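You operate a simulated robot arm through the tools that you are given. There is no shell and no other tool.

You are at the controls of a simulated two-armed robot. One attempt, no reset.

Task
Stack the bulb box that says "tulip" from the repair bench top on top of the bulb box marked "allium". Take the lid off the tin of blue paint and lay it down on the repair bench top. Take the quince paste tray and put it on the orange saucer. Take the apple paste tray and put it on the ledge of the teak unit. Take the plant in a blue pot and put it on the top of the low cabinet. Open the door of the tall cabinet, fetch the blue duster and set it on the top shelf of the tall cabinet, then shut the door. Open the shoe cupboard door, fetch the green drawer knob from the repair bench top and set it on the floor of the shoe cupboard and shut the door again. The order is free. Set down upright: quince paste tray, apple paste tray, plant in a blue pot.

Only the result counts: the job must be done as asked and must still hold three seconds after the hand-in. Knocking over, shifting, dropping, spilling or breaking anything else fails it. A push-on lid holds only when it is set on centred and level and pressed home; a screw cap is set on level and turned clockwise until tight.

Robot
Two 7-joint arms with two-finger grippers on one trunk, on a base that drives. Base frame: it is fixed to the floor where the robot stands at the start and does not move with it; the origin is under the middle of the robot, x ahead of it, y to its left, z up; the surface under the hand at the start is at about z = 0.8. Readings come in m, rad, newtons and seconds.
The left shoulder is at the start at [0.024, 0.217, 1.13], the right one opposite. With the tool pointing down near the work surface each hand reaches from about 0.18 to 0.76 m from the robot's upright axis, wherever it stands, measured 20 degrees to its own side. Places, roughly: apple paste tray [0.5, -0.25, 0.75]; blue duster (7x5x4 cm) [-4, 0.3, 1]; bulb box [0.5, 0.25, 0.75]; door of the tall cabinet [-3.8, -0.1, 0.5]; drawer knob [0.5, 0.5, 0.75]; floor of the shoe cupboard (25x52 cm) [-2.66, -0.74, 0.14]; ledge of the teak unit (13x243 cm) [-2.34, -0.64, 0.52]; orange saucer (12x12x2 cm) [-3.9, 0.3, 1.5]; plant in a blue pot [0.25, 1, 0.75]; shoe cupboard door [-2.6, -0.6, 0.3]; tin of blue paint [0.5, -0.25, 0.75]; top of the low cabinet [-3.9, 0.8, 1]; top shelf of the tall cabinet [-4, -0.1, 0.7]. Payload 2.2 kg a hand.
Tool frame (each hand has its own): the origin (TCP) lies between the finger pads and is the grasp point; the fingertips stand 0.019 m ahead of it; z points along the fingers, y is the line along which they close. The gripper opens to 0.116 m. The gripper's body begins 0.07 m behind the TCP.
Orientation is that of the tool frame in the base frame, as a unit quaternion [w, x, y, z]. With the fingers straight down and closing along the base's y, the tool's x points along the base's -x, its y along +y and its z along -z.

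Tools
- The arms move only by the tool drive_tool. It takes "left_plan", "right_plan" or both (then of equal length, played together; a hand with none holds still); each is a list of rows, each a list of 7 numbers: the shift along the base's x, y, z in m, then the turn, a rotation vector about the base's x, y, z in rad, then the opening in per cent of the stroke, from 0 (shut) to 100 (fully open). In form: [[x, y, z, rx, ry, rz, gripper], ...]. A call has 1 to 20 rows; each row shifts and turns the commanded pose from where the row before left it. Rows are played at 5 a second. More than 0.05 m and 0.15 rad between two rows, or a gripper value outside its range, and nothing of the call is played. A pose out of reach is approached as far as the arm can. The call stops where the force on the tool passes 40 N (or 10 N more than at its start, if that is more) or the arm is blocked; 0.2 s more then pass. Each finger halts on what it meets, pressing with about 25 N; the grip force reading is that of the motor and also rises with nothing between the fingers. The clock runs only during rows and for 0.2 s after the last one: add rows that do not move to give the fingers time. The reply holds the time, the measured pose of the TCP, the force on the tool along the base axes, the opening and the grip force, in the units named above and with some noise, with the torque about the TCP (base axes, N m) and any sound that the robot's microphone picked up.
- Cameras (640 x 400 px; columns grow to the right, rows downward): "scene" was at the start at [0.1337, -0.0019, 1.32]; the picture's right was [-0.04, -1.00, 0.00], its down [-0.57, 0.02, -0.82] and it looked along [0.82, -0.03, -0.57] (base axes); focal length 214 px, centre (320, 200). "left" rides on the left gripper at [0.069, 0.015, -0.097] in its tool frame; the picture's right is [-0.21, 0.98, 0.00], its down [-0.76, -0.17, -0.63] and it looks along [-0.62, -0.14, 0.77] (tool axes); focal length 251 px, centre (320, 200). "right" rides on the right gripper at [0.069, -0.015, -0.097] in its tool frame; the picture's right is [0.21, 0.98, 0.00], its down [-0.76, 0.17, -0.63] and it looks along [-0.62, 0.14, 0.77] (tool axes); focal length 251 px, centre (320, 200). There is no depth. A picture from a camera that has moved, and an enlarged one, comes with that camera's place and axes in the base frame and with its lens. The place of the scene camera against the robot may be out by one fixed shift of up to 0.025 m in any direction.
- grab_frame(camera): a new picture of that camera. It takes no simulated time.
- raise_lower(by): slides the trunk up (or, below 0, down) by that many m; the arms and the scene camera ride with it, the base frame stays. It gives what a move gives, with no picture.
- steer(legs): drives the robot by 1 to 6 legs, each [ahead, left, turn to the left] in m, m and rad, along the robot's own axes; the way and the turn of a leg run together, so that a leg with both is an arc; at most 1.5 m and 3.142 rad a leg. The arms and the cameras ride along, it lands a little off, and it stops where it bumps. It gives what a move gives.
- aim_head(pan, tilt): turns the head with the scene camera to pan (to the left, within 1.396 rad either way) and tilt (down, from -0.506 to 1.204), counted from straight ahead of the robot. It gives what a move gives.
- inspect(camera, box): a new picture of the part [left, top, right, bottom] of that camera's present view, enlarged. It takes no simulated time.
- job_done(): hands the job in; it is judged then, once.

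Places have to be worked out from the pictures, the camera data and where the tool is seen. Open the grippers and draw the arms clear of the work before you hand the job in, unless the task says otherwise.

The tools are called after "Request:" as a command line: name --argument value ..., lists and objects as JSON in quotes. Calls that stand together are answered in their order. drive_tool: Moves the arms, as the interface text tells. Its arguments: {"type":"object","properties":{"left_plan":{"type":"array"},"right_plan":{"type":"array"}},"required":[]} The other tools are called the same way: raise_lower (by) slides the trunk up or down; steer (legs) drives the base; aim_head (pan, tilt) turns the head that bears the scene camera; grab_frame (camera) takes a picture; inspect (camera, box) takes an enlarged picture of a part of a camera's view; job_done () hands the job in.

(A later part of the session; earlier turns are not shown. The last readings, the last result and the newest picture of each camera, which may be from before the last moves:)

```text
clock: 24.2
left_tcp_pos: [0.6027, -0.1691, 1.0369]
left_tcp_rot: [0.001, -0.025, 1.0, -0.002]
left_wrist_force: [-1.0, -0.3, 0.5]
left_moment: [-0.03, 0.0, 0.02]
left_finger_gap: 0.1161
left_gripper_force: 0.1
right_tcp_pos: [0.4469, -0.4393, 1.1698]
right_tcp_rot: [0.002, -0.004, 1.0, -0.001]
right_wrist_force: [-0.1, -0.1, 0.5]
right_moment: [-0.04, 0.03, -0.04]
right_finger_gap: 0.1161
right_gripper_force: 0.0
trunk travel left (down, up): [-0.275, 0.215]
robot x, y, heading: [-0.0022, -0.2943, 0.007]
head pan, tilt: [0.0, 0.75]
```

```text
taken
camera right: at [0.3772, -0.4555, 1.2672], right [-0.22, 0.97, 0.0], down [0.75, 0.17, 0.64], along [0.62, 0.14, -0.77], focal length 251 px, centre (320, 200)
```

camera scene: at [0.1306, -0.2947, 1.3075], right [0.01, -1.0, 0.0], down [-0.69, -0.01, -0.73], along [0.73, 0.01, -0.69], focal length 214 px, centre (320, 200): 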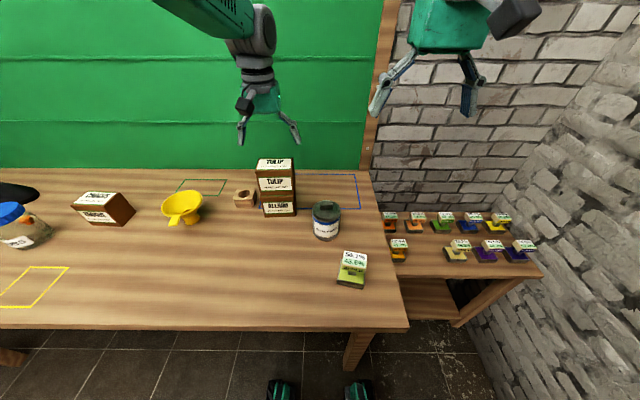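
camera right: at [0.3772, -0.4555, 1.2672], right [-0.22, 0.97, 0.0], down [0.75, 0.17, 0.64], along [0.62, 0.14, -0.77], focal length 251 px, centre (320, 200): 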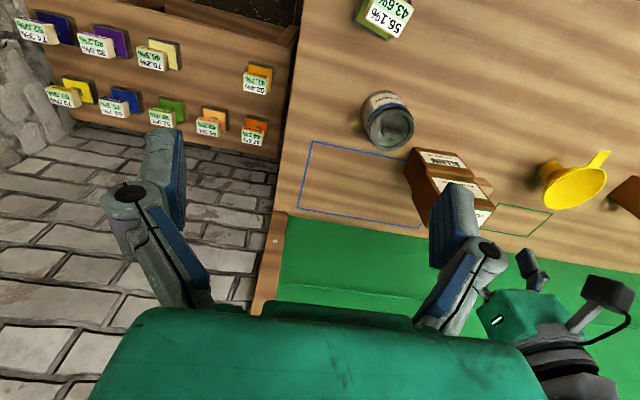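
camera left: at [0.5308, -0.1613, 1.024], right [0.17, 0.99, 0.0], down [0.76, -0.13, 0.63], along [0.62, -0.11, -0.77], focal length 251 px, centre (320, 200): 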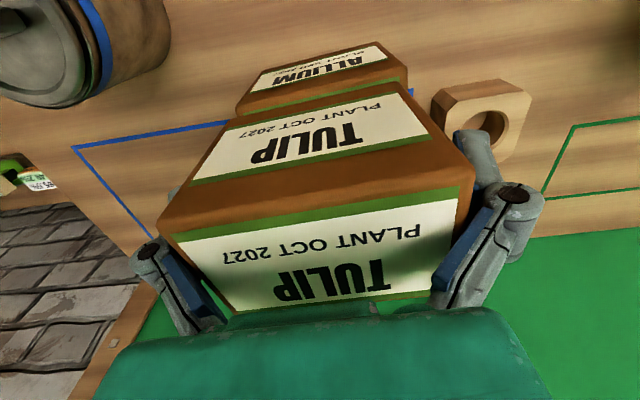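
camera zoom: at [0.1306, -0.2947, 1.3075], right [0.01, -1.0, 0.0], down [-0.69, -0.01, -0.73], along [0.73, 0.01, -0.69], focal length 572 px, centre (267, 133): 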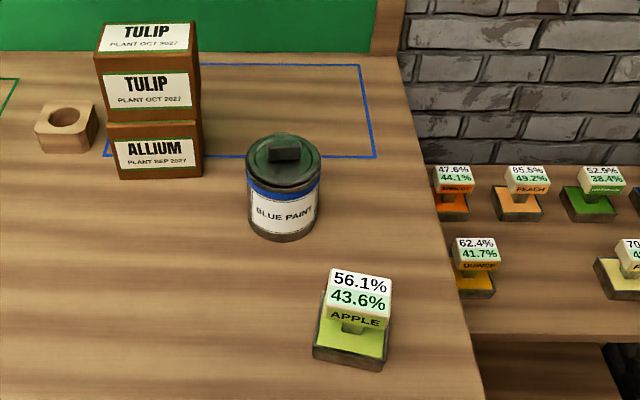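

The stack stands. The quince tray is on the side table's front row at its left end (orange, "62.4% 41.7%"). Now the tin: the lid centre triangulates to ≈(0.515, -0.311, 0.89). I move the left hand out of the way and bring the right hand nearer for a close view.

Request:
drive_tool --left_plan '[[0, 0.03, 0.03, 0, 0, 0, 100], [-0.03, 0.035, 0, 0, 0, 0, 100], [-0.03, 0.035, 0, 0, 0, 0, 100], [-0.03, 0.035, 0, 0, 0, 0, 100], [-0.03, 0.035, 0, 0, 0, 0, 100], [-0.03, 0.035, 0, 0, 0, 0, 100], [0, 0, 0, 0, 0, 0, 100]]' --right_plan '[[0, 0, 0, 0, 0, 0, 100], [0, 0, 0, 0, 0, 0, 100], [0, 0.03, -0.03, 0, 0, 0, 100], [0, 0.03, -0.03, 0, 0, 0, 100], [0, 0.035, -0.03, 0, 0, 0, 100], [0, 0.035, -0.03, 0, 0, 0, 100], [0, 0, 0, 0, 0, 0, 100]]'

Request:
inspect --camera "right" --box '[220, 50, 420, 210]'

Request:
grab_frame --camera "right"

```text
clock: 25.8
left_tcp_pos: [0.4544, 0.04, 1.067]
left_tcp_rot: [0.002, -0.024, 1.0, -0.002]
left_wrist_force: [0.1, 0.1, 0.3]
left_moment: [0.0, 0.02, -0.01]
left_finger_gap: 0.1159
left_gripper_force: 0.1
right_tcp_pos: [0.4452, -0.3129, 1.052]
right_tcp_rot: [0.002, -0.004, 1.0, -0.003]
right_wrist_force: [0.8, -1.1, 0.3]
right_moment: [-0.01, -0.03, -0.04]
right_finger_gap: 0.1156
right_gripper_force: 0.1
trunk travel left (down, up): [-0.275, 0.215]
robot x, y, heading: [-0.0006, -0.2936, 0.014]
head pan, tilt: [0.0, 0.75]
```

```text
2.50 times, centred on (320, 130) of right
camera zoom: at [0.3753, -0.3274, 1.1489], right [-0.22, 0.97, 0.0], down [0.75, 0.17, 0.64], along [0.62, 0.14, -0.77], focal length 629 px, centre (320, 375)
```

zoom: 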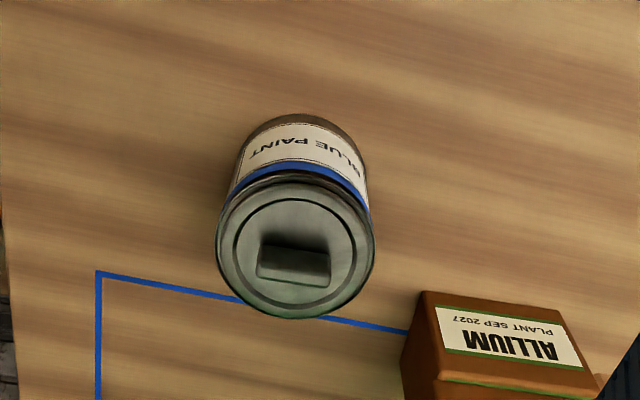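

```text
taken
camera right: at [0.3753, -0.3274, 1.1489], right [-0.22, 0.97, 0.0], down [0.75, 0.17, 0.64], along [0.62, 0.14, -0.77], focal length 251 px, centre (320, 200)
```

right: 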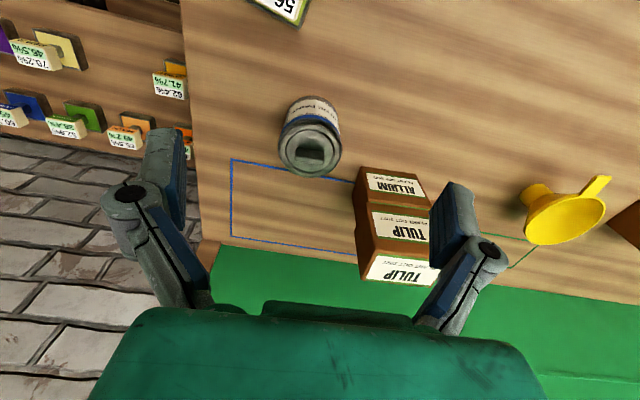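

The lid is ≈7 cm wide, centre ≈(0.514, -0.308), with a bar ≈3 cm long lying along y, top ≈0.90. I bring the right hand above it with the fingers at 60 %.

Request:
drive_tool --right_plan '[[0.035, 0.0025, -0.01, 0, 0, 0, 60], [0.035, 0.0025, -0.02, 0, 0, 0, 60], [0, 0, -0.03, 0, 0, 0, 60], [0, 0, -0.03, 0, 0, 0, 60], [0, 0, 0, 0, 0, 0, 60]]'

Request:
grab_frame --camera "right"

Request:
inspect --camera "scene" --box '[260, 150, 400, 250]'

```text
clock: 27.0
left_tcp_pos: [0.4523, 0.0391, 1.0685]
left_tcp_rot: [0.002, -0.024, 1.0, -0.002]
left_wrist_force: [-1.0, 0.2, 0.0]
left_moment: [-0.03, 0.01, 0.0]
left_finger_gap: 0.1161
left_gripper_force: 0.1
right_tcp_pos: [0.5263, -0.3176, 0.9751]
right_tcp_rot: [0.007, 0.014, 1.0, 0.023]
right_wrist_force: [0.0, 0.2, 0.1]
right_moment: [-0.01, -0.01, 0.01]
right_finger_gap: 0.0694
right_gripper_force: 0.0
trunk travel left (down, up): [-0.275, 0.215]
robot x, y, heading: [0.004, -0.2948, 0.004]
head pan, tilt: [0.0, 0.75]
```

```text
taken
camera right: at [0.4535, -0.336, 1.0724], right [-0.19, 0.98, 0.04], down [0.75, 0.12, 0.65], along [0.63, 0.15, -0.76], focal length 251 px, centre (320, 200)
```

right: 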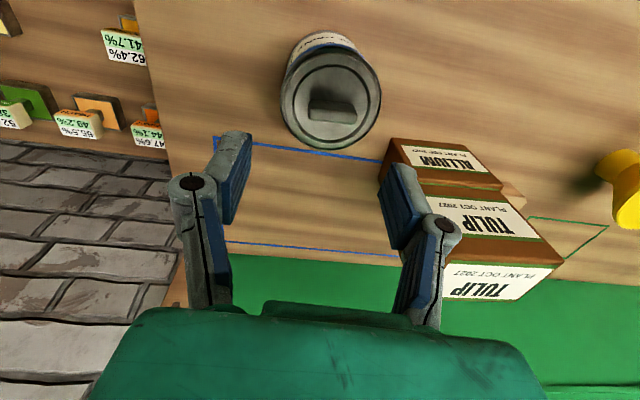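

```text
4.00 times, centred on (330, 200) of scene
camera zoom: at [0.1295, -0.2933, 1.3078], right [0.01, -1.0, 0.0], down [-0.68, -0.01, -0.73], along [0.73, 0.01, -0.68], focal length 858 px, centre (280, 200)
```

zoom: 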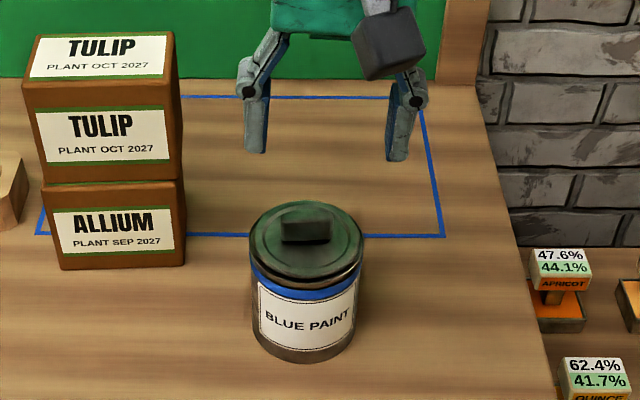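

The hand pose shows a slight tilt and offset; I wait a moment and read again.

Request:
drive_tool --right_plan '[[0, 0, 0, 0, 0, 0, 60], [0, 0, 0, 0, 0, 0, 60], [0, 0, 0, 0, 0, 0, 60]]'

Request:
grab_frame --camera "right"

```text
clock: 27.8
left_tcp_pos: [0.4538, 0.0393, 1.0669]
left_tcp_rot: [0.001, -0.024, 1.0, -0.002]
left_wrist_force: [0.5, 0.6, 0.5]
left_moment: [-0.03, -0.02, 0.04]
left_finger_gap: 0.1159
left_gripper_force: 0.1
right_tcp_pos: [0.525, -0.3185, 0.9733]
right_tcp_rot: [0.003, 0.014, 1.0, 0.02]
right_wrist_force: [0.6, -0.2, 0.4]
right_moment: [0.01, -0.01, 0.01]
right_finger_gap: 0.0699
right_gripper_force: 0.0
trunk travel left (down, up): [-0.275, 0.215]
robot x, y, heading: [0.0023, -0.2951, 0.007]
head pan, tilt: [0.0, 0.75]
```

```text
taken
camera right: at [0.4539, -0.3359, 1.0687], right [-0.19, 0.98, 0.04], down [0.76, 0.12, 0.64], along [0.63, 0.15, -0.77], focal length 251 px, centre (320, 200)
```

right: 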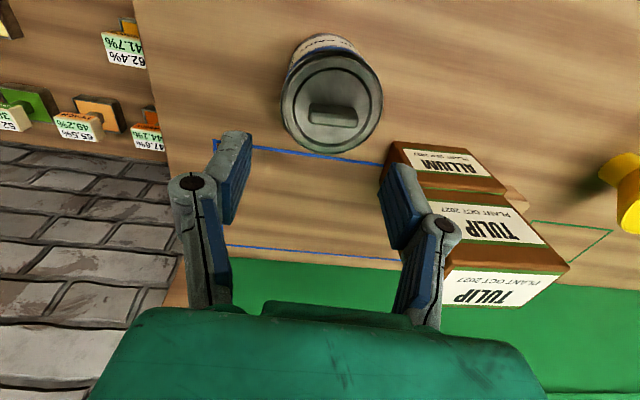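

The lid bar centre is ≈(0.513, -0.309). I correct the hand's tilt and offset before descending.

Request:
drive_tool --right_plan '[[-0.006, 0.005, 0, -0.02, 0, 0.014, 60], [-0.006, 0.005, 0, -0.02, 0, 0.014, 60], [0, 0, 0, 0, 0, 0, 60], [0, 0, 0, 0, 0, 0, 60]]'

```text
clock: 28.8
left_tcp_pos: [0.4535, 0.0395, 1.0666]
left_tcp_rot: [0.001, -0.024, 1.0, -0.002]
left_wrist_force: [-0.5, -0.4, 0.0]
left_moment: [0.01, -0.02, -0.02]
left_finger_gap: 0.1162
left_gripper_force: 0.1
right_tcp_pos: [0.5188, -0.3124, 0.9719]
right_tcp_rot: [-0.004, 0.01, 1.0, 0.009]
right_wrist_force: [-0.1, 0.1, 0.0]
right_moment: [-0.03, -0.02, -0.01]
right_finger_gap: 0.0695
right_gripper_force: 0.1
trunk travel left (down, up): [-0.275, 0.215]
robot x, y, heading: [0.0014, -0.2957, 0.002]
head pan, tilt: [0.0, 0.75]
```

Good enough. I go down to put the fingertips just above the lid on both sides of the bar.

Request:
drive_tool --right_plan '[[-0.003, 0.002, -0.02, 0, 0, 0, 60], [-0.003, 0.002, -0.02, 0, 0, 0, 60], [0, 0, -0.015, 0, 0, 0, 60], [0, 0, 0, 0, 0, 0, 60], [0, 0, 0, 0, 0, 0, 60]]'

Request:
grab_frame --camera "right"

Request:
inspect --camera "scene" --box '[260, 150, 400, 250]'

```text
clock: 30.0
left_tcp_pos: [0.4541, 0.0405, 1.068]
left_tcp_rot: [0.001, -0.024, 1.0, -0.001]
left_wrist_force: [-0.1, -0.5, -0.5]
left_moment: [0.01, 0.03, -0.02]
left_finger_gap: 0.116
left_gripper_force: 0.1
right_tcp_pos: [0.5108, -0.3023, 0.9193]
right_tcp_rot: [0.001, 0.006, 1.0, 0.001]
right_wrist_force: [-0.1, -0.2, 0.0]
right_moment: [0.01, -0.02, -0.03]
right_finger_gap: 0.0696
right_gripper_force: 0.1
trunk travel left (down, up): [-0.275, 0.215]
robot x, y, heading: [0.0038, -0.2978, 0.011]
head pan, tilt: [0.0, 0.75]
```

```text
taken
camera right: at [0.4405, -0.3163, 1.0162], right [-0.2, 0.98, 0.0], down [0.76, 0.16, 0.63], along [0.62, 0.13, -0.77], focal length 251 px, centre (320, 200)
```

right: 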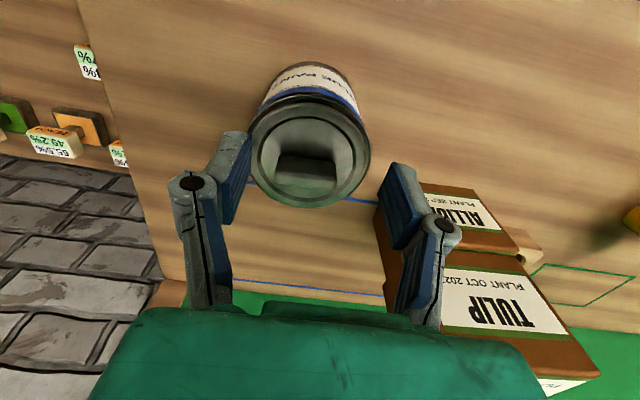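

```text
4.00 times, centred on (330, 200) of scene
camera zoom: at [0.1304, -0.2915, 1.3076], right [0.01, -1.0, 0.0], down [-0.69, -0.01, -0.73], along [0.73, 0.0, -0.69], focal length 858 px, centre (280, 200)
```

zoom: 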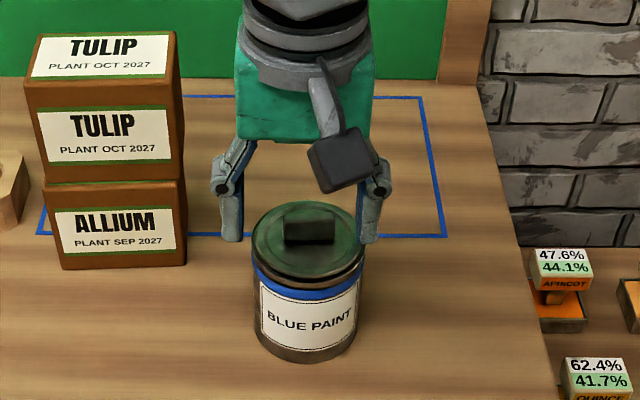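

I shift by (+0.002, -0.006), go down the last few mm and close on the bar.

Request:
drive_tool --right_plan '[[0.002, -0.006, 0, 0, 0, 0, 60], [0, 0, -0.005, 0, 0, 0, 60], [0, 0, -0.003, 0, 0, 0, 60], [0, 0, 0, 0, 0, 0, 60]]'

Request:
grab_frame --camera "right"

```text
clock: 31.0
left_tcp_pos: [0.4539, 0.0396, 1.0676]
left_tcp_rot: [0.001, -0.024, 1.0, -0.001]
left_wrist_force: [-0.3, -0.3, -0.9]
left_moment: [-0.01, -0.01, 0.02]
left_finger_gap: 0.1162
left_gripper_force: 0.0
right_tcp_pos: [0.5121, -0.3062, 0.9099]
right_tcp_rot: [0.001, 0.004, 1.0, -0.001]
right_wrist_force: [0.7, 0.6, -0.3]
right_moment: [0.01, 0.0, 0.03]
right_finger_gap: 0.0695
right_gripper_force: 0.1
trunk travel left (down, up): [-0.275, 0.215]
robot x, y, heading: [-0.0029, -0.2989, 0.007]
head pan, tilt: [0.0, 0.75]
```

```text
taken
camera right: at [0.4422, -0.321, 1.0065], right [-0.21, 0.98, 0.0], down [0.76, 0.16, 0.63], along [0.62, 0.13, -0.77], focal length 251 px, centre (320, 200)
```

right: 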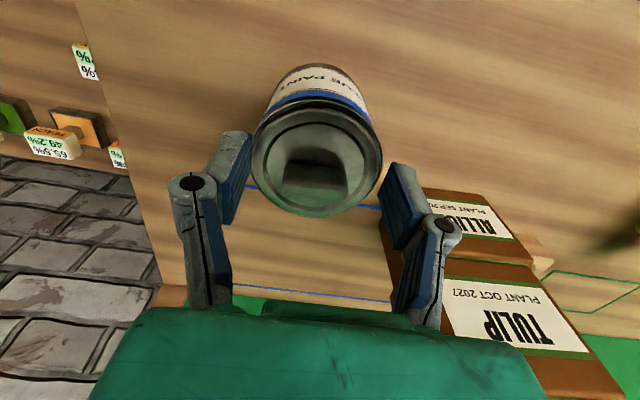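

Bar lies between the fingertips. I close gently and check the grip.

Request:
drive_tool --right_plan '[[0, 0, 0, 0, 0, 0, 30], [0, 0, 0, 0, 0, 0, 0], [0, 0, 0, 0, 0, 0, 0], [0, 0, 0, 0, 0, 0, 0]]'

Request:
grab_frame --camera "right"

Request:
inspect --camera "scene" --box '[260, 150, 400, 250]'

```text
clock: 32.0
left_tcp_pos: [0.4535, 0.0381, 1.0673]
left_tcp_rot: [0.002, -0.025, 1.0, -0.002]
left_wrist_force: [0.6, 0.1, -0.4]
left_moment: [0.0, 0.01, 0.0]
left_finger_gap: 0.116
left_gripper_force: 0.1
right_tcp_pos: [0.513, -0.3079, 0.9094]
right_tcp_rot: [0.001, 0.003, 1.0, -0.003]
right_wrist_force: [3.9, -0.9, 16.8]
right_moment: [0.05, -0.13, 0.08]
right_finger_gap: 0.034
right_gripper_force: 25.5
trunk travel left (down, up): [-0.275, 0.215]
robot x, y, heading: [0.0002, -0.2975, 0.003]
head pan, tilt: [0.0, 0.75]
```

```text
taken
camera right: at [0.4422, -0.3218, 1.0059], right [-0.21, 0.98, -0.01], down [0.76, 0.16, 0.63], along [0.62, 0.13, -0.77], focal length 251 px, centre (320, 200)
```

right: 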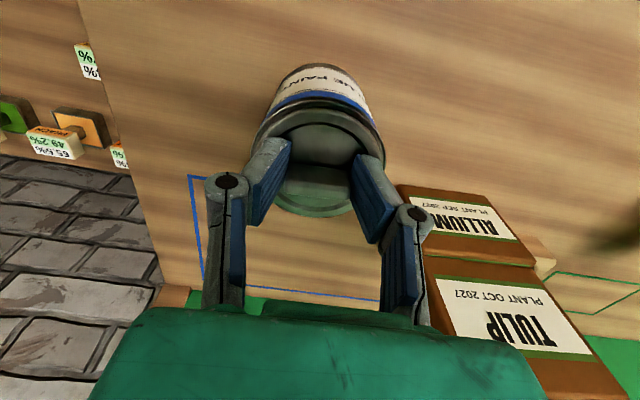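

```text
4.00 times, centred on (330, 200) of scene
camera zoom: at [0.1283, -0.2918, 1.308], right [0.01, -1.0, 0.0], down [-0.68, -0.01, -0.73], along [0.73, 0.0, -0.68], focal length 858 px, centre (280, 200)
```

zoom: 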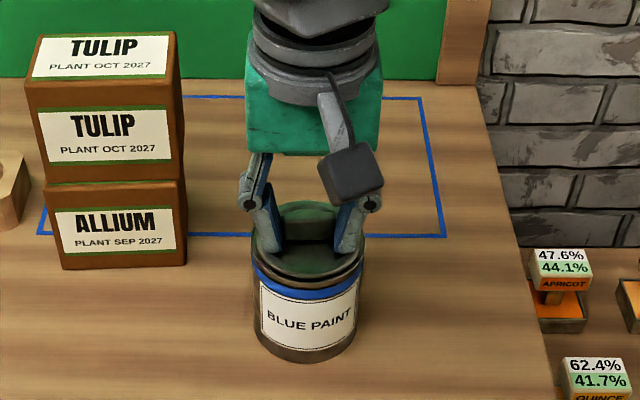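

The bar is gripped (gap 0.034). I pull up slowly.

Request:
drive_tool --right_plan '[[0, 0, 0.003, 0, 0, 0, 0], [0, 0, 0.003, 0, 0, 0, 0], [0, 0, 0.003, 0, 0, 0, 0], [0, 0, 0.003, 0, 0, 0, 0]]'

Request:
inspect --camera "scene" --box '[260, 150, 400, 250]'

```text
clock: 33.0
left_tcp_pos: [0.4545, 0.0409, 1.0663]
left_tcp_rot: [0.001, -0.025, 1.0, -0.002]
left_wrist_force: [0.0, 0.5, 0.0]
left_moment: [-0.02, -0.01, 0.01]
left_finger_gap: 0.116
left_gripper_force: 0.0
right_tcp_pos: [0.5077, -0.3091, 0.9101]
right_tcp_rot: [-0.01, 0.003, 1.0, -0.005]
right_wrist_force: [0.1, -0.4, -0.5]
right_moment: [0.01, -0.03, -0.03]
right_finger_gap: 0.0337
right_gripper_force: 24.8
trunk travel left (down, up): [-0.275, 0.215]
robot x, y, heading: [-0.0, -0.297, 0.009]
head pan, tilt: [0.0, 0.75]
heard: snap
```

```text
4.00 times, centred on (330, 200) of scene
camera zoom: at [0.1301, -0.2913, 1.3075], right [0.01, -1.0, 0.0], down [-0.69, -0.01, -0.73], along [0.73, 0.0, -0.69], focal length 858 px, centre (280, 200)
```

zoom: 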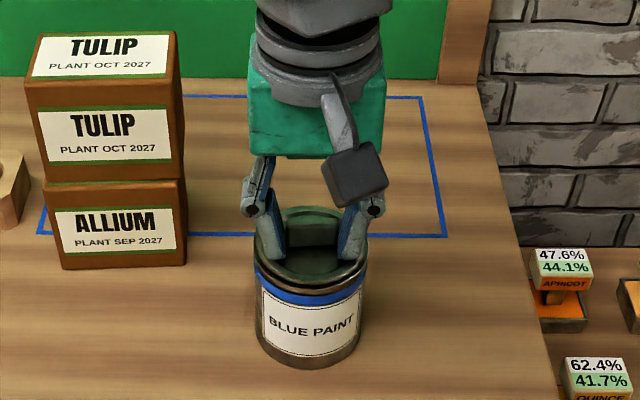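

A snap was heard and the force is gone, so the lid has likely popped loose. I re-read after a short wait.

Request:
drive_tool --right_plan '[[0, 0, 0, 0, 0, 0, 0], [0, 0, 0, 0, 0, 0, 0]]'

Request:
grab_frame --camera "right"

Request:
inspect --camera "scene" --box '[290, 180, 370, 250]'

```text
clock: 33.6
left_tcp_pos: [0.4533, 0.0391, 1.0667]
left_tcp_rot: [0.002, -0.024, 1.0, -0.002]
left_wrist_force: [0.3, 0.1, 0.0]
left_moment: [0.0, -0.04, -0.01]
left_finger_gap: 0.1162
left_gripper_force: 0.0
right_tcp_pos: [0.5105, -0.3077, 0.9131]
right_tcp_rot: [-0.007, 0.004, 1.0, -0.002]
right_wrist_force: [0.4, 0.5, -0.8]
right_moment: [-0.02, -0.02, 0.0]
right_finger_gap: 0.0336
right_gripper_force: 24.6
trunk travel left (down, up): [-0.275, 0.215]
robot x, y, heading: [0.0064, -0.3003, 0.003]
head pan, tilt: [0.0, 0.75]
```

```text
taken
camera right: at [0.4409, -0.3223, 1.01], right [-0.21, 0.98, 0.0], down [0.77, 0.16, 0.62], along [0.61, 0.13, -0.78], focal length 251 px, centre (320, 200)
```

right: 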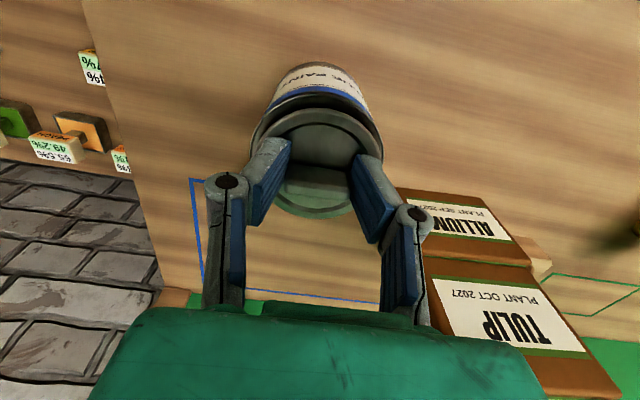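

```text
5.71 times, centred on (330, 215) of scene
camera zoom: at [0.13, -0.2917, 1.3076], right [0.01, -1.0, 0.0], down [-0.68, -0.01, -0.73], along [0.73, 0.0, -0.68], focal length 1226 px, centre (263, 114)
```

zoom: 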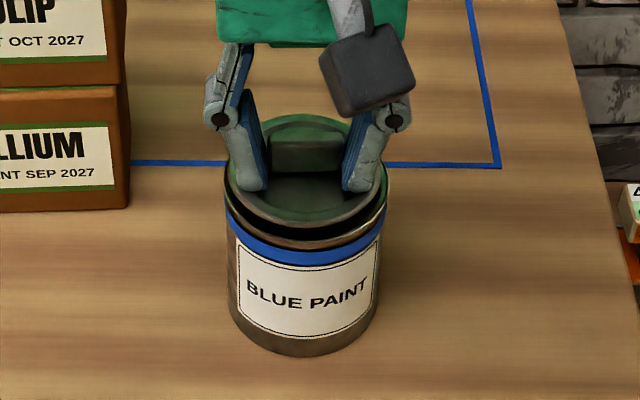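

The lid is coming off cleanly. I lift it clear.

Request:
drive_tool --right_plan '[[0, 0, 0.01, 0, 0, 0, 0], [0, 0, 0.02, 0, 0, 0, 0], [0, 0, 0.03, 0, 0, 0, 0], [0, 0, 0.02, 0, 0, 0, 0], [0, 0, 0, 0, 0, 0, 0], [0, 0, 0, 0, 0, 0, 0]]'

Request:
grab_frame --camera "scene"

Request:
inspect --camera "scene" --box '[270, 140, 410, 240]'

```text
clock: 34.7
left_tcp_pos: [0.4503, 0.0384, 1.0686]
left_tcp_rot: [0.003, -0.025, 1.0, -0.001]
left_wrist_force: [-0.2, 0.0, 0.2]
left_moment: [0.03, 0.0, -0.01]
left_finger_gap: 0.116
left_gripper_force: 0.0
right_tcp_pos: [0.481, -0.3089, 0.9248]
right_tcp_rot: [-0.076, -0.001, 0.997, -0.007]
right_wrist_force: [-0.1, 0.5, 1.1]
right_moment: [-0.01, -0.01, 0.04]
right_finger_gap: 0.0337
right_gripper_force: 24.3
trunk travel left (down, up): [-0.275, 0.215]
robot x, y, heading: [0.0, -0.2962, 0.011]
head pan, tilt: [0.0, 0.75]
stopped in row 5 (right hand): the arm was blocked; the commanded pose is now the measured one
```

```text
taken
camera scene: at [0.1297, -0.2918, 1.3077], right [0.01, -1.0, 0.0], down [-0.68, -0.01, -0.73], along [0.73, 0.0, -0.68], focal length 214 px, centre (320, 200)
```

scene: 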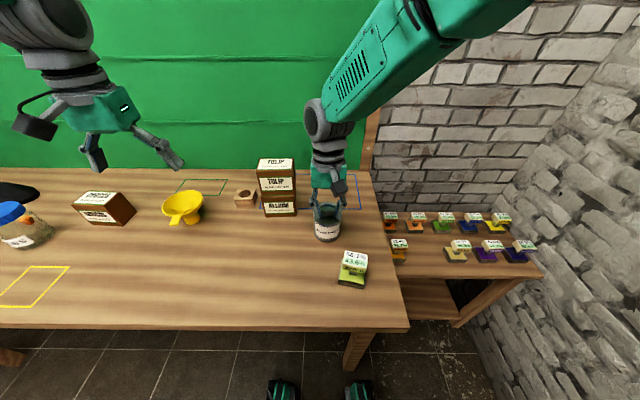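

```text
4.00 times, centred on (340, 190) of scene
camera zoom: at [0.1297, -0.2918, 1.3077], right [0.01, -1.0, 0.0], down [-0.68, -0.01, -0.73], along [0.73, 0.0, -0.68], focal length 858 px, centre (240, 240)
```

zoom: 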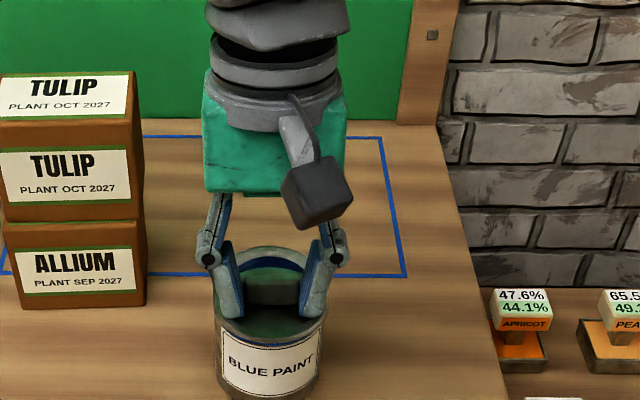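

The arm hit a limit of its own and tilted instead of rising, with almost no force. I use the trunk to lift the hand straight up instead.

Request:
raise_lower --by 0.05

Request:
inspect --camera "scene" --box '[270, 140, 410, 240]'

Request:
grab_frame --camera "right"

```text
clock: 35.6
left_tcp_pos: [0.4513, 0.0381, 1.1184]
left_tcp_rot: [0.001, -0.025, 1.0, -0.001]
left_wrist_force: [0.0, -0.2, 0.1]
left_moment: [0.02, 0.0, -0.02]
left_finger_gap: 0.1161
left_gripper_force: 0.0
right_tcp_pos: [0.4811, -0.3067, 0.976]
right_tcp_rot: [-0.076, -0.001, 0.997, -0.007]
right_wrist_force: [0.4, 0.4, 0.3]
right_moment: [-0.04, 0.01, 0.0]
right_finger_gap: 0.0338
right_gripper_force: 25.3
trunk travel left (down, up): [-0.325, 0.165]
robot x, y, heading: [-0.0014, -0.2956, 0.003]
head pan, tilt: [0.0, 0.75]
```

```text
4.00 times, centred on (340, 190) of scene
camera zoom: at [0.1305, -0.2916, 1.3576], right [0.01, -1.0, 0.0], down [-0.69, -0.01, -0.73], along [0.73, 0.0, -0.69], focal length 858 px, centre (240, 240)
```

zoom: 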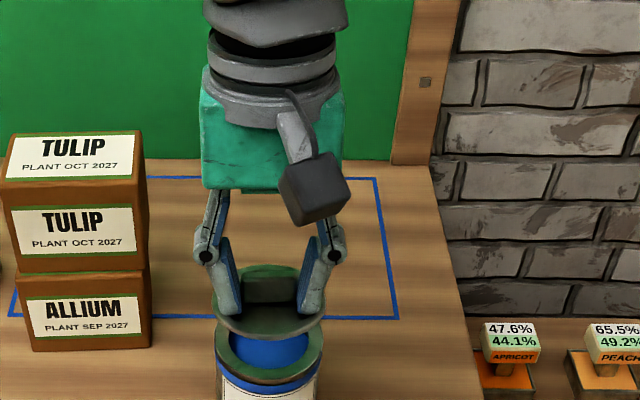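

```text
taken
camera right: at [0.427, -0.3207, 1.0819], right [-0.22, 0.98, 0.02], down [0.84, 0.18, 0.51], along [0.49, 0.13, -0.86], focal length 251 px, centre (320, 200)
```

right: 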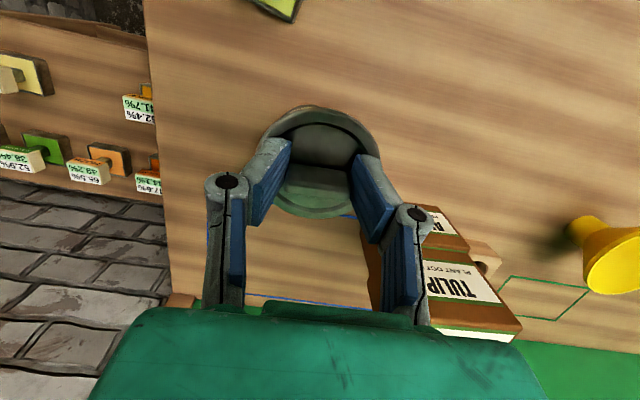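

The lid is free and the open tin stands with its paint. I bring the lid toward a free spot in front, levelling the hand.

Request:
drive_tool --right_plan '[[-0.02, 0.01, 0.005, 0, -0.05, 0, 0], [-0.02, 0.02, 0, 0, -0.05, 0, 0], [-0.02, 0.02, 0, 0, -0.05, 0, 0], [0, 0.02, 0, 0, 0, 0, 0], [0, 0.01, 0, 0, 0, 0, 0], [0, 0, 0, 0, 0, 0, 0], [0, 0, 0, 0, 0, 0, 0]]'

Request:
grab_frame --camera "scene"

Request:
grab_frame --camera "right"

```text
clock: 36.4
left_tcp_pos: [0.4472, 0.0394, 1.1205]
left_tcp_rot: [0.004, -0.024, 1.0, -0.001]
left_wrist_force: [-0.3, 0.2, -0.3]
left_moment: [-0.01, -0.01, -0.01]
left_finger_gap: 0.1157
left_gripper_force: 0.0
right_tcp_pos: [0.4004, -0.2705, 0.923]
right_tcp_rot: [-0.089, 0.022, 0.996, 0.009]
right_wrist_force: [-0.3, 0.3, -1.0]
right_moment: [0.01, -0.01, -0.03]
right_finger_gap: 0.0339
right_gripper_force: 25.0
trunk travel left (down, up): [-0.325, 0.165]
robot x, y, heading: [0.0038, -0.2977, 0.012]
head pan, tilt: [0.0, 0.75]
stopped in row 4 (right hand): the arm was blocked; the commanded pose is now the measured one
```

```text
taken
camera scene: at [0.1294, -0.2902, 1.3578], right [0.01, -1.0, 0.0], down [-0.68, -0.01, -0.73], along [0.73, 0.0, -0.68], focal length 214 px, centre (320, 200)
```

scene: 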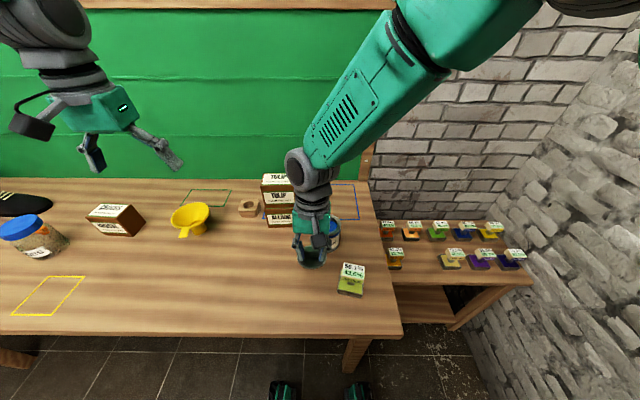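

```text
taken
camera right: at [0.3466, -0.2849, 1.0308], right [-0.17, 0.98, 0.05], down [0.86, 0.12, 0.49], along [0.48, 0.13, -0.87], focal length 251 px, centre (320, 200)
```

right: 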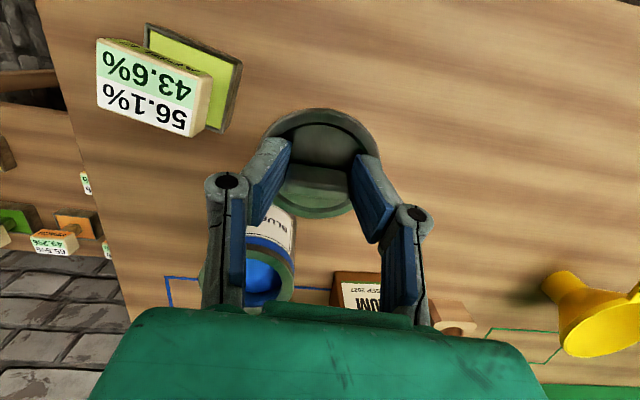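

The wrist runs into a joint limit when the hand is high and close. Lowering the trunk back helps, since the hand is now clear of the tin.

Request:
raise_lower --by -0.05

Request:
drive_tool --right_plan '[[0, 0.01, 0, 0, -0.03, 0, 0], [0, 0.01, 0, 0, -0.03, 0, 0], [0, 0, 0, 0, 0, 0, 0], [0, 0, 0, 0, 0, 0, 0]]'

```text
clock: 37.3
left_tcp_pos: [0.4483, 0.0383, 1.0698]
left_tcp_rot: [0.004, -0.024, 1.0, -0.001]
left_wrist_force: [0.4, -0.1, 0.7]
left_moment: [0.02, -0.03, 0.03]
left_finger_gap: 0.1158
left_gripper_force: 0.0
right_tcp_pos: [0.3997, -0.2699, 0.8762]
right_tcp_rot: [-0.089, 0.021, 0.996, 0.01]
right_wrist_force: [-0.2, 0.0, 0.0]
right_moment: [-0.04, 0.0, 0.0]
right_finger_gap: 0.0338
right_gripper_force: 25.4
trunk travel left (down, up): [-0.275, 0.215]
robot x, y, heading: [-0.0034, -0.2939, 0.005]
head pan, tilt: [0.0, 0.75]
```

```text
clock: 38.3
left_tcp_pos: [0.4471, 0.0385, 1.0703]
left_tcp_rot: [0.004, -0.024, 1.0, 0.0]
left_wrist_force: [0.8, -0.2, 0.7]
left_moment: [0.03, 0.0, 0.03]
left_finger_gap: 0.116
left_gripper_force: 0.1
right_tcp_pos: [0.4077, -0.26, 0.879]
right_tcp_rot: [-0.068, 0.042, 0.996, 0.03]
right_wrist_force: [0.0, -0.1, -0.4]
right_moment: [-0.01, 0.02, 0.02]
right_finger_gap: 0.0337
right_gripper_force: 25.4
trunk travel left (down, up): [-0.275, 0.215]
robot x, y, heading: [0.0032, -0.296, 0.008]
head pan, tilt: [0.0, 0.75]
```

The right arm is cramped this far inward. I drive the robot 0.25 m to the left with the lid held over the clear front strip of the bench, then shift the hand to its own side.

Request:
steer --legs '[[0, 0.25, 0]]'

Request:
drive_tool --right_plan '[[0, -0.02, 0, 0, 0, 0, 0], [0, -0.02, 0, 0, 0, 0, 0], [0, -0.02, 0, 0, 0, 0, 0], [0, -0.02, 0, 0, 0, 0, 0], [0, -0.02, 0, 0, 0, 0, 0], [0, 0, 0, 0, 0, 0, 0], [0, 0, 0, 0, 0, 0, 0], [0, 0, 0, 0, 0, 0, 0], [0, 0, 0, 0, 0, 0, 0]]'

Request:
grab_frame --camera "scene"

Request:
grab_frame --camera "right"

```text
clock: 40.1
left_tcp_pos: [0.4483, 0.2771, 1.0742]
left_tcp_rot: [0.003, -0.022, 1.0, 0.005]
left_wrist_force: [-0.1, -0.5, -0.2]
left_moment: [-0.01, 0.03, -0.01]
left_finger_gap: 0.1159
left_gripper_force: 0.1
right_tcp_pos: [0.4062, -0.0168, 0.8812]
right_tcp_rot: [-0.064, 0.039, 0.997, 0.033]
right_wrist_force: [-0.5, 0.2, -0.1]
right_moment: [0.04, 0.02, 0.02]
right_finger_gap: 0.0337
right_gripper_force: 25.2
trunk travel left (down, up): [-0.275, 0.215]
robot x, y, heading: [0.0008, -0.0497, 0.004]
head pan, tilt: [0.0, 0.75]
```

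```text
clock: 42.1
left_tcp_pos: [0.4443, 0.2768, 1.0741]
left_tcp_rot: [0.005, -0.022, 1.0, 0.003]
left_wrist_force: [0.2, -0.6, -1.1]
left_moment: [-0.01, 0.0, -0.02]
left_finger_gap: 0.1161
left_gripper_force: 0.0
right_tcp_pos: [0.4041, -0.1168, 0.8809]
right_tcp_rot: [-0.063, 0.039, 0.997, 0.032]
right_wrist_force: [0.6, -0.2, -0.3]
right_moment: [0.04, 0.0, 0.03]
right_finger_gap: 0.0335
right_gripper_force: 25.4
trunk travel left (down, up): [-0.275, 0.215]
robot x, y, heading: [0.0019, -0.0486, 0.004]
head pan, tilt: [0.0, 0.75]
```

```text
taken
camera scene: at [0.1281, -0.0482, 1.3077], right [0.01, -1.0, 0.0], down [-0.68, 0.0, -0.73], along [0.73, 0.0, -0.68], focal length 214 px, centre (320, 200)
```

scene: 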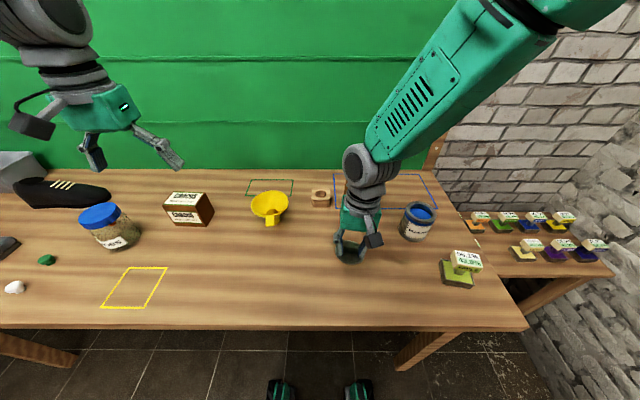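

```text
taken
camera right: at [0.3459, -0.1338, 0.9843], right [-0.13, 0.99, 0.09], down [0.84, 0.07, 0.54], along [0.53, 0.14, -0.84], focal length 251 px, centre (320, 200)
```

right: 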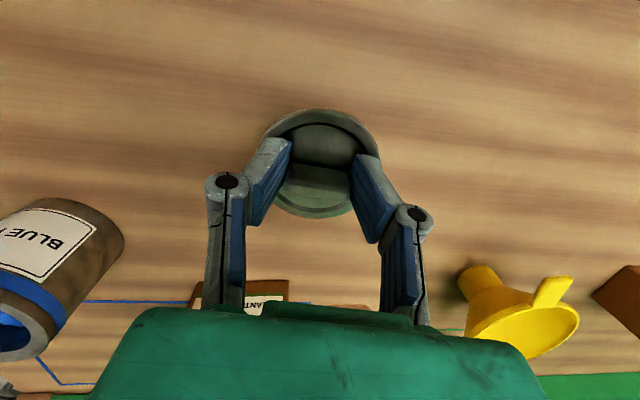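

Now the arm has room. I level the hand by the remaining tilt.

Request:
drive_tool --right_plan '[[0, 0, 0, -0.032, -0.063, 0.039, 0], [0, 0, 0, -0.032, -0.063, 0.039, 0], [0, 0, 0, 0, 0, 0, 0], [0, 0, 0, 0, 0, 0, 0]]'

Request:
grab_frame --camera "right"

Request:
inspect --camera "scene" --box '[290, 180, 430, 280]'

```text
clock: 43.1
left_tcp_pos: [0.444, 0.2782, 1.0739]
left_tcp_rot: [0.005, -0.022, 1.0, 0.002]
left_wrist_force: [0.7, 0.7, -0.1]
left_moment: [0.02, 0.0, -0.01]
left_finger_gap: 0.1158
left_gripper_force: 0.0
right_tcp_pos: [0.4044, -0.1165, 0.8824]
right_tcp_rot: [-0.001, 0.003, 1.0, 0.002]
right_wrist_force: [0.0, 0.5, -0.3]
right_moment: [-0.02, 0.02, 0.02]
right_finger_gap: 0.0337
right_gripper_force: 24.8
trunk travel left (down, up): [-0.275, 0.215]
robot x, y, heading: [-0.0024, -0.0453, 0.005]
head pan, tilt: [0.0, 0.75]
```

```text
taken
camera right: at [0.335, -0.1314, 0.9791], right [-0.21, 0.98, 0.01], down [0.76, 0.16, 0.63], along [0.62, 0.13, -0.78], focal length 251 px, centre (320, 200)
```

right: 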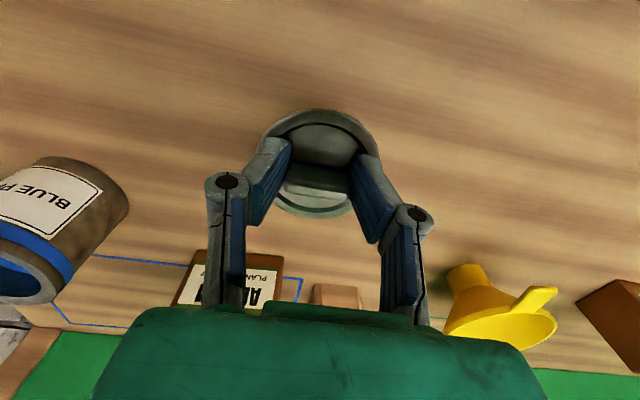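

```text
4.00 times, centred on (360, 230) of scene
camera zoom: at [0.1277, -0.0455, 1.3077], right [0.01, -1.0, 0.0], down [-0.68, 0.0, -0.73], along [0.73, 0.0, -0.68], focal length 858 px, centre (160, 80)
```

zoom: 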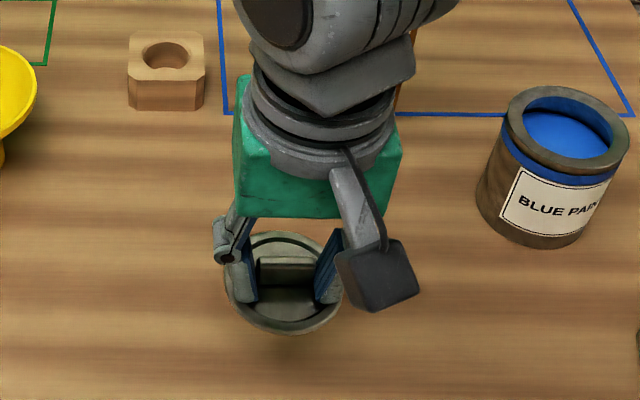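

The lid looks level. I lower it toward the bench until light contact.

Request:
drive_tool --right_plan '[[0, 0, -0.02, 0, 0, 0, 0], [0, 0, -0.015, 0, 0, 0, 0], [0, 0, -0.005, 0, 0, 0, 0], [0, 0, -0.003, 0, 0, 0, 0], [0, 0, 0, 0, 0, 0, 0]]'

Request:
inspect --camera "scene" --box '[290, 180, 430, 280]'

```text
clock: 44.3
left_tcp_pos: [0.4438, 0.2783, 1.0729]
left_tcp_rot: [0.005, -0.023, 1.0, 0.001]
left_wrist_force: [-1.2, 0.0, 0.8]
left_moment: [0.0, 0.01, 0.0]
left_finger_gap: 0.116
left_gripper_force: 0.0
right_tcp_pos: [0.4109, -0.1156, 0.8448]
right_tcp_rot: [-0.001, 0.015, 1.0, 0.016]
right_wrist_force: [0.0, -0.1, -0.4]
right_moment: [0.03, -0.04, 0.01]
right_finger_gap: 0.0337
right_gripper_force: 24.8
trunk travel left (down, up): [-0.275, 0.215]
robot x, y, heading: [0.0031, -0.0491, 0.01]
head pan, tilt: [0.0, 0.75]
```

```text
4.00 times, centred on (360, 230) of scene
camera zoom: at [0.128, -0.0441, 1.3077], right [0.01, -1.0, 0.0], down [-0.68, 0.0, -0.73], along [0.73, 0.0, -0.68], focal length 858 px, centre (160, 80)
```

zoom: 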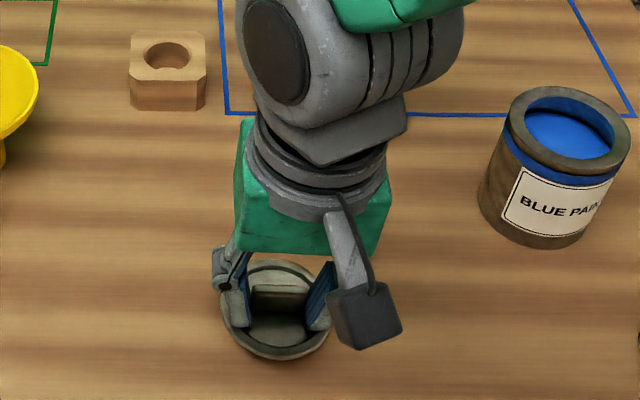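

Not yet in contact; I correct the slight roll and keep lowering in small steps.

Request:
drive_tool --right_plan '[[0, 0, -0.004, -0.03, 0, 0.03, 0], [0, 0, -0.004, 0, 0, 0, 0], [0, 0, 0, 0, 0, 0, 0], [0, 0, 0, 0, 0, 0, 0]]'

Request:
drive_tool --right_plan '[[0, 0, -0.003, 0, 0, 0, 0], [0, 0, 0, 0, 0, 0, 0]]'

Request:
inspect --camera "scene" --box '[320, 220, 400, 280]'

```text
clock: 45.3
left_tcp_pos: [0.4445, 0.2802, 1.0726]
left_tcp_rot: [0.005, -0.022, 1.0, 0.003]
left_wrist_force: [0.3, 0.2, -0.5]
left_moment: [-0.01, -0.01, 0.01]
left_finger_gap: 0.116
left_gripper_force: 0.1
right_tcp_pos: [0.4142, -0.1183, 0.8415]
right_tcp_rot: [-0.001, 0.012, 1.0, 0.01]
right_wrist_force: [-0.3, 0.4, 0.0]
right_moment: [0.0, -0.02, 0.02]
right_finger_gap: 0.0339
right_gripper_force: 24.9
trunk travel left (down, up): [-0.275, 0.215]
robot x, y, heading: [-0.0028, -0.0477, 0.005]
head pan, tilt: [0.0, 0.75]
```

```text
clock: 45.9
left_tcp_pos: [0.4438, 0.2791, 1.0738]
left_tcp_rot: [0.005, -0.023, 1.0, 0.002]
left_wrist_force: [-0.4, 0.1, 0.1]
left_moment: [0.02, -0.03, -0.02]
left_finger_gap: 0.1162
left_gripper_force: 0.0
right_tcp_pos: [0.4146, -0.1164, 0.8384]
right_tcp_rot: [0.0, 0.01, 1.0, 0.011]
right_wrist_force: [-0.5, 0.1, -0.6]
right_moment: [0.03, -0.01, 0.01]
right_finger_gap: 0.0334
right_gripper_force: 25.4
trunk travel left (down, up): [-0.275, 0.215]
robot x, y, heading: [0.0014, -0.048, 0.004]
head pan, tilt: [0.0, 0.75]
```

```text
6.67 times, centred on (360, 250) of scene
camera zoom: at [0.1281, -0.0438, 1.3077], right [0.01, -1.0, 0.0], down [-0.68, 0.0, -0.73], along [0.73, 0.0, -0.68], focal length 1430 px, centre (53, -133)
```

zoom: 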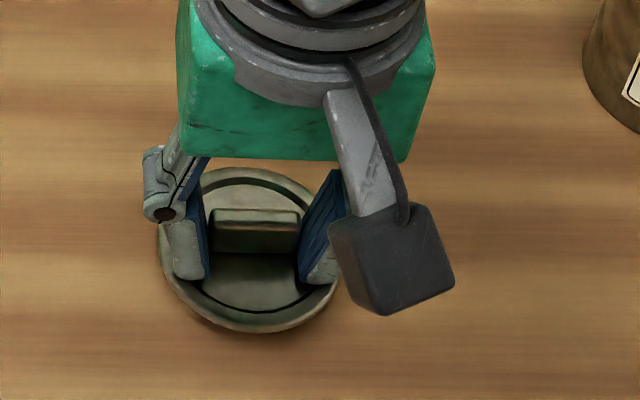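

Still no contact; a few more millimetres.

Request:
drive_tool --right_plan '[[0, 0, -0.003, 0, 0, 0, 0], [0, 0, -0.002, 0, 0, 0, 0], [0, 0, 0, 0, 0, 0, 0]]'

Request:
drive_tool --right_plan '[[0, 0, -0.002, 0, 0, 0, 0], [0, 0, -0.002, 0, 0, 0, 0], [0, 0, 0, 0, 0, 0, 0]]'

Request:
inspect --camera "scene" --box '[320, 220, 400, 280]'

```text
clock: 46.7
left_tcp_pos: [0.4446, 0.2789, 1.073]
left_tcp_rot: [0.005, -0.023, 1.0, 0.001]
left_wrist_force: [0.6, 0.0, 0.5]
left_moment: [-0.04, -0.02, -0.02]
left_finger_gap: 0.116
left_gripper_force: 0.1
right_tcp_pos: [0.414, -0.1176, 0.8317]
right_tcp_rot: [-0.001, 0.009, 1.0, 0.007]
right_wrist_force: [0.4, -0.6, 0.3]
right_moment: [-0.02, 0.0, -0.01]
right_finger_gap: 0.0336
right_gripper_force: 24.4
trunk travel left (down, up): [-0.275, 0.215]
robot x, y, heading: [0.0023, -0.049, 0.004]
head pan, tilt: [0.0, 0.75]
```

```text
clock: 47.5
left_tcp_pos: [0.444, 0.2796, 1.0729]
left_tcp_rot: [0.007, -0.023, 1.0, 0.002]
left_wrist_force: [0.1, 0.0, -0.7]
left_moment: [-0.01, 0.02, -0.02]
left_finger_gap: 0.116
left_gripper_force: 0.0
right_tcp_pos: [0.4138, -0.117, 0.8281]
right_tcp_rot: [0.0, 0.009, 1.0, 0.008]
right_wrist_force: [1.8, 1.2, 9.6]
right_moment: [-0.05, 0.04, -0.01]
right_finger_gap: 0.0337
right_gripper_force: 24.8
trunk travel left (down, up): [-0.275, 0.215]
robot x, y, heading: [0.001, -0.0407, 0.01]
head pan, tilt: [0.0, 0.75]
```

```text
6.67 times, centred on (360, 250) of scene
camera zoom: at [0.1275, -0.0434, 1.3079], right [0.01, -1.0, 0.0], down [-0.68, -0.01, -0.73], along [0.73, 0.0, -0.68], focal length 1430 px, centre (53, -133)
```

zoom: 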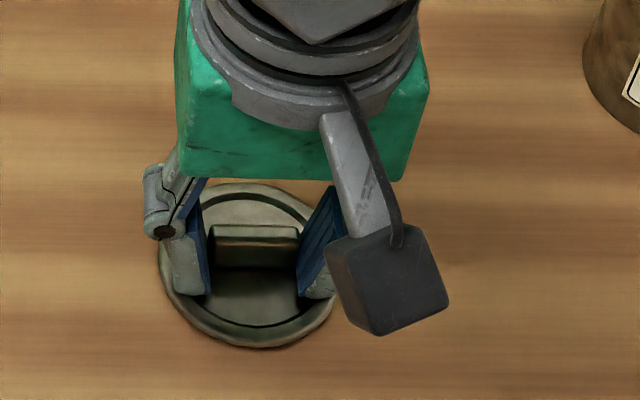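

Contact (≈9.6 N). I open the fingers partway and rise.

Request:
drive_tool --right_plan '[[0, 0, 0.001, 0, 0, 0, 55], [0, 0, 0, 0, 0, 0, 55], [0, 0, 0.03, 0, 0, 0, 55], [0, 0, 0.04, 0, 0, 0, 60], [0, 0, 0.03, 0, 0, 0, 60], [0, 0, 0, 0, 0, 0, 60]]'

Request:
grab_frame --camera "scene"

Request:
grab_frame --camera "right"

```text
clock: 48.6
left_tcp_pos: [0.44, 0.2771, 1.0756]
left_tcp_rot: [0.007, -0.022, 1.0, 0.003]
left_wrist_force: [-0.8, 1.0, -0.4]
left_moment: [0.01, -0.03, 0.0]
left_finger_gap: 0.116
left_gripper_force: 0.1
right_tcp_pos: [0.3657, -0.1202, 0.8442]
right_tcp_rot: [-0.077, -0.001, 0.997, -0.006]
right_wrist_force: [-0.5, 0.1, -0.1]
right_moment: [0.0, -0.04, 0.0]
right_finger_gap: 0.0697
right_gripper_force: 0.1
trunk travel left (down, up): [-0.275, 0.215]
robot x, y, heading: [0.0041, -0.0484, 0.003]
head pan, tilt: [0.0, 0.75]
stopped in row 5 (right hand): the arm was blocked; the commanded pose is now the measured one
```

```text
taken
camera scene: at [0.1267, -0.0442, 1.3078], right [0.01, -1.0, 0.0], down [-0.68, 0.0, -0.73], along [0.73, 0.0, -0.68], focal length 214 px, centre (320, 200)
```

scene: 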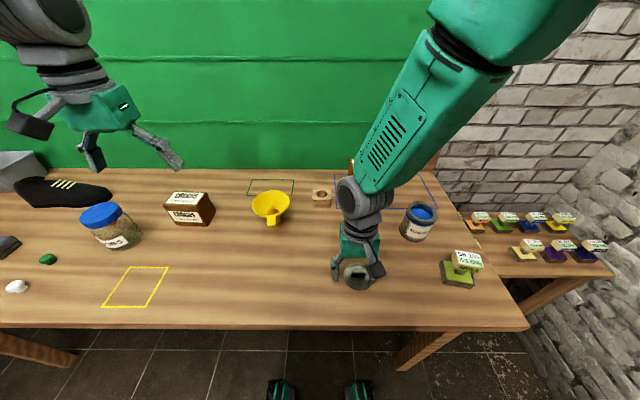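

```text
taken
camera right: at [0.3105, -0.1343, 0.9496], right [-0.22, 0.98, 0.02], down [0.84, 0.18, 0.51], along [0.49, 0.13, -0.86], focal length 251 px, centre (320, 200)
```

right: 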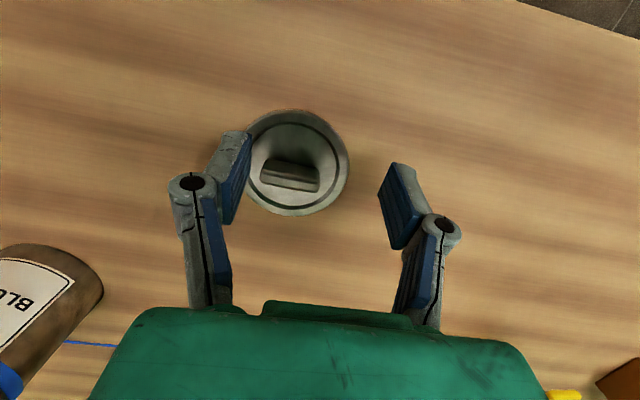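

The arm folded against its inner limit again and nudged the lid a few cm (it still lies flat on the bench). I lift the hand with the trunk, then move it outward.

Request:
raise_lower --by 0.08

Request:
grab_frame --camera "scene"

```text
clock: 49.8
left_tcp_pos: [0.4414, 0.279, 1.1549]
left_tcp_rot: [0.006, -0.023, 1.0, 0.002]
left_wrist_force: [-0.1, 0.0, -0.4]
left_moment: [-0.02, 0.03, -0.01]
left_finger_gap: 0.1158
left_gripper_force: 0.1
right_tcp_pos: [0.3647, -0.1184, 0.9236]
right_tcp_rot: [-0.078, -0.001, 0.997, -0.007]
right_wrist_force: [-0.6, -0.1, -0.3]
right_moment: [0.01, -0.01, -0.01]
right_finger_gap: 0.0696
right_gripper_force: 0.1
trunk travel left (down, up): [-0.355, 0.135]
robot x, y, heading: [0.0019, -0.0462, 0.002]
head pan, tilt: [0.0, 0.75]
```

```text
taken
camera scene: at [0.1282, -0.0437, 1.3876], right [0.01, -1.0, 0.0], down [-0.68, 0.0, -0.73], along [0.73, 0.0, -0.68], focal length 214 px, centre (320, 200)
```

scene: 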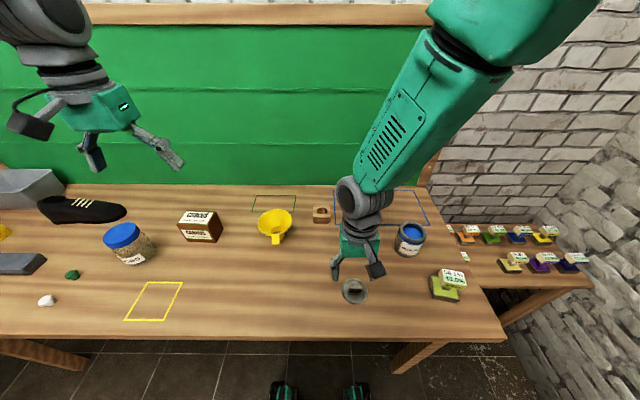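

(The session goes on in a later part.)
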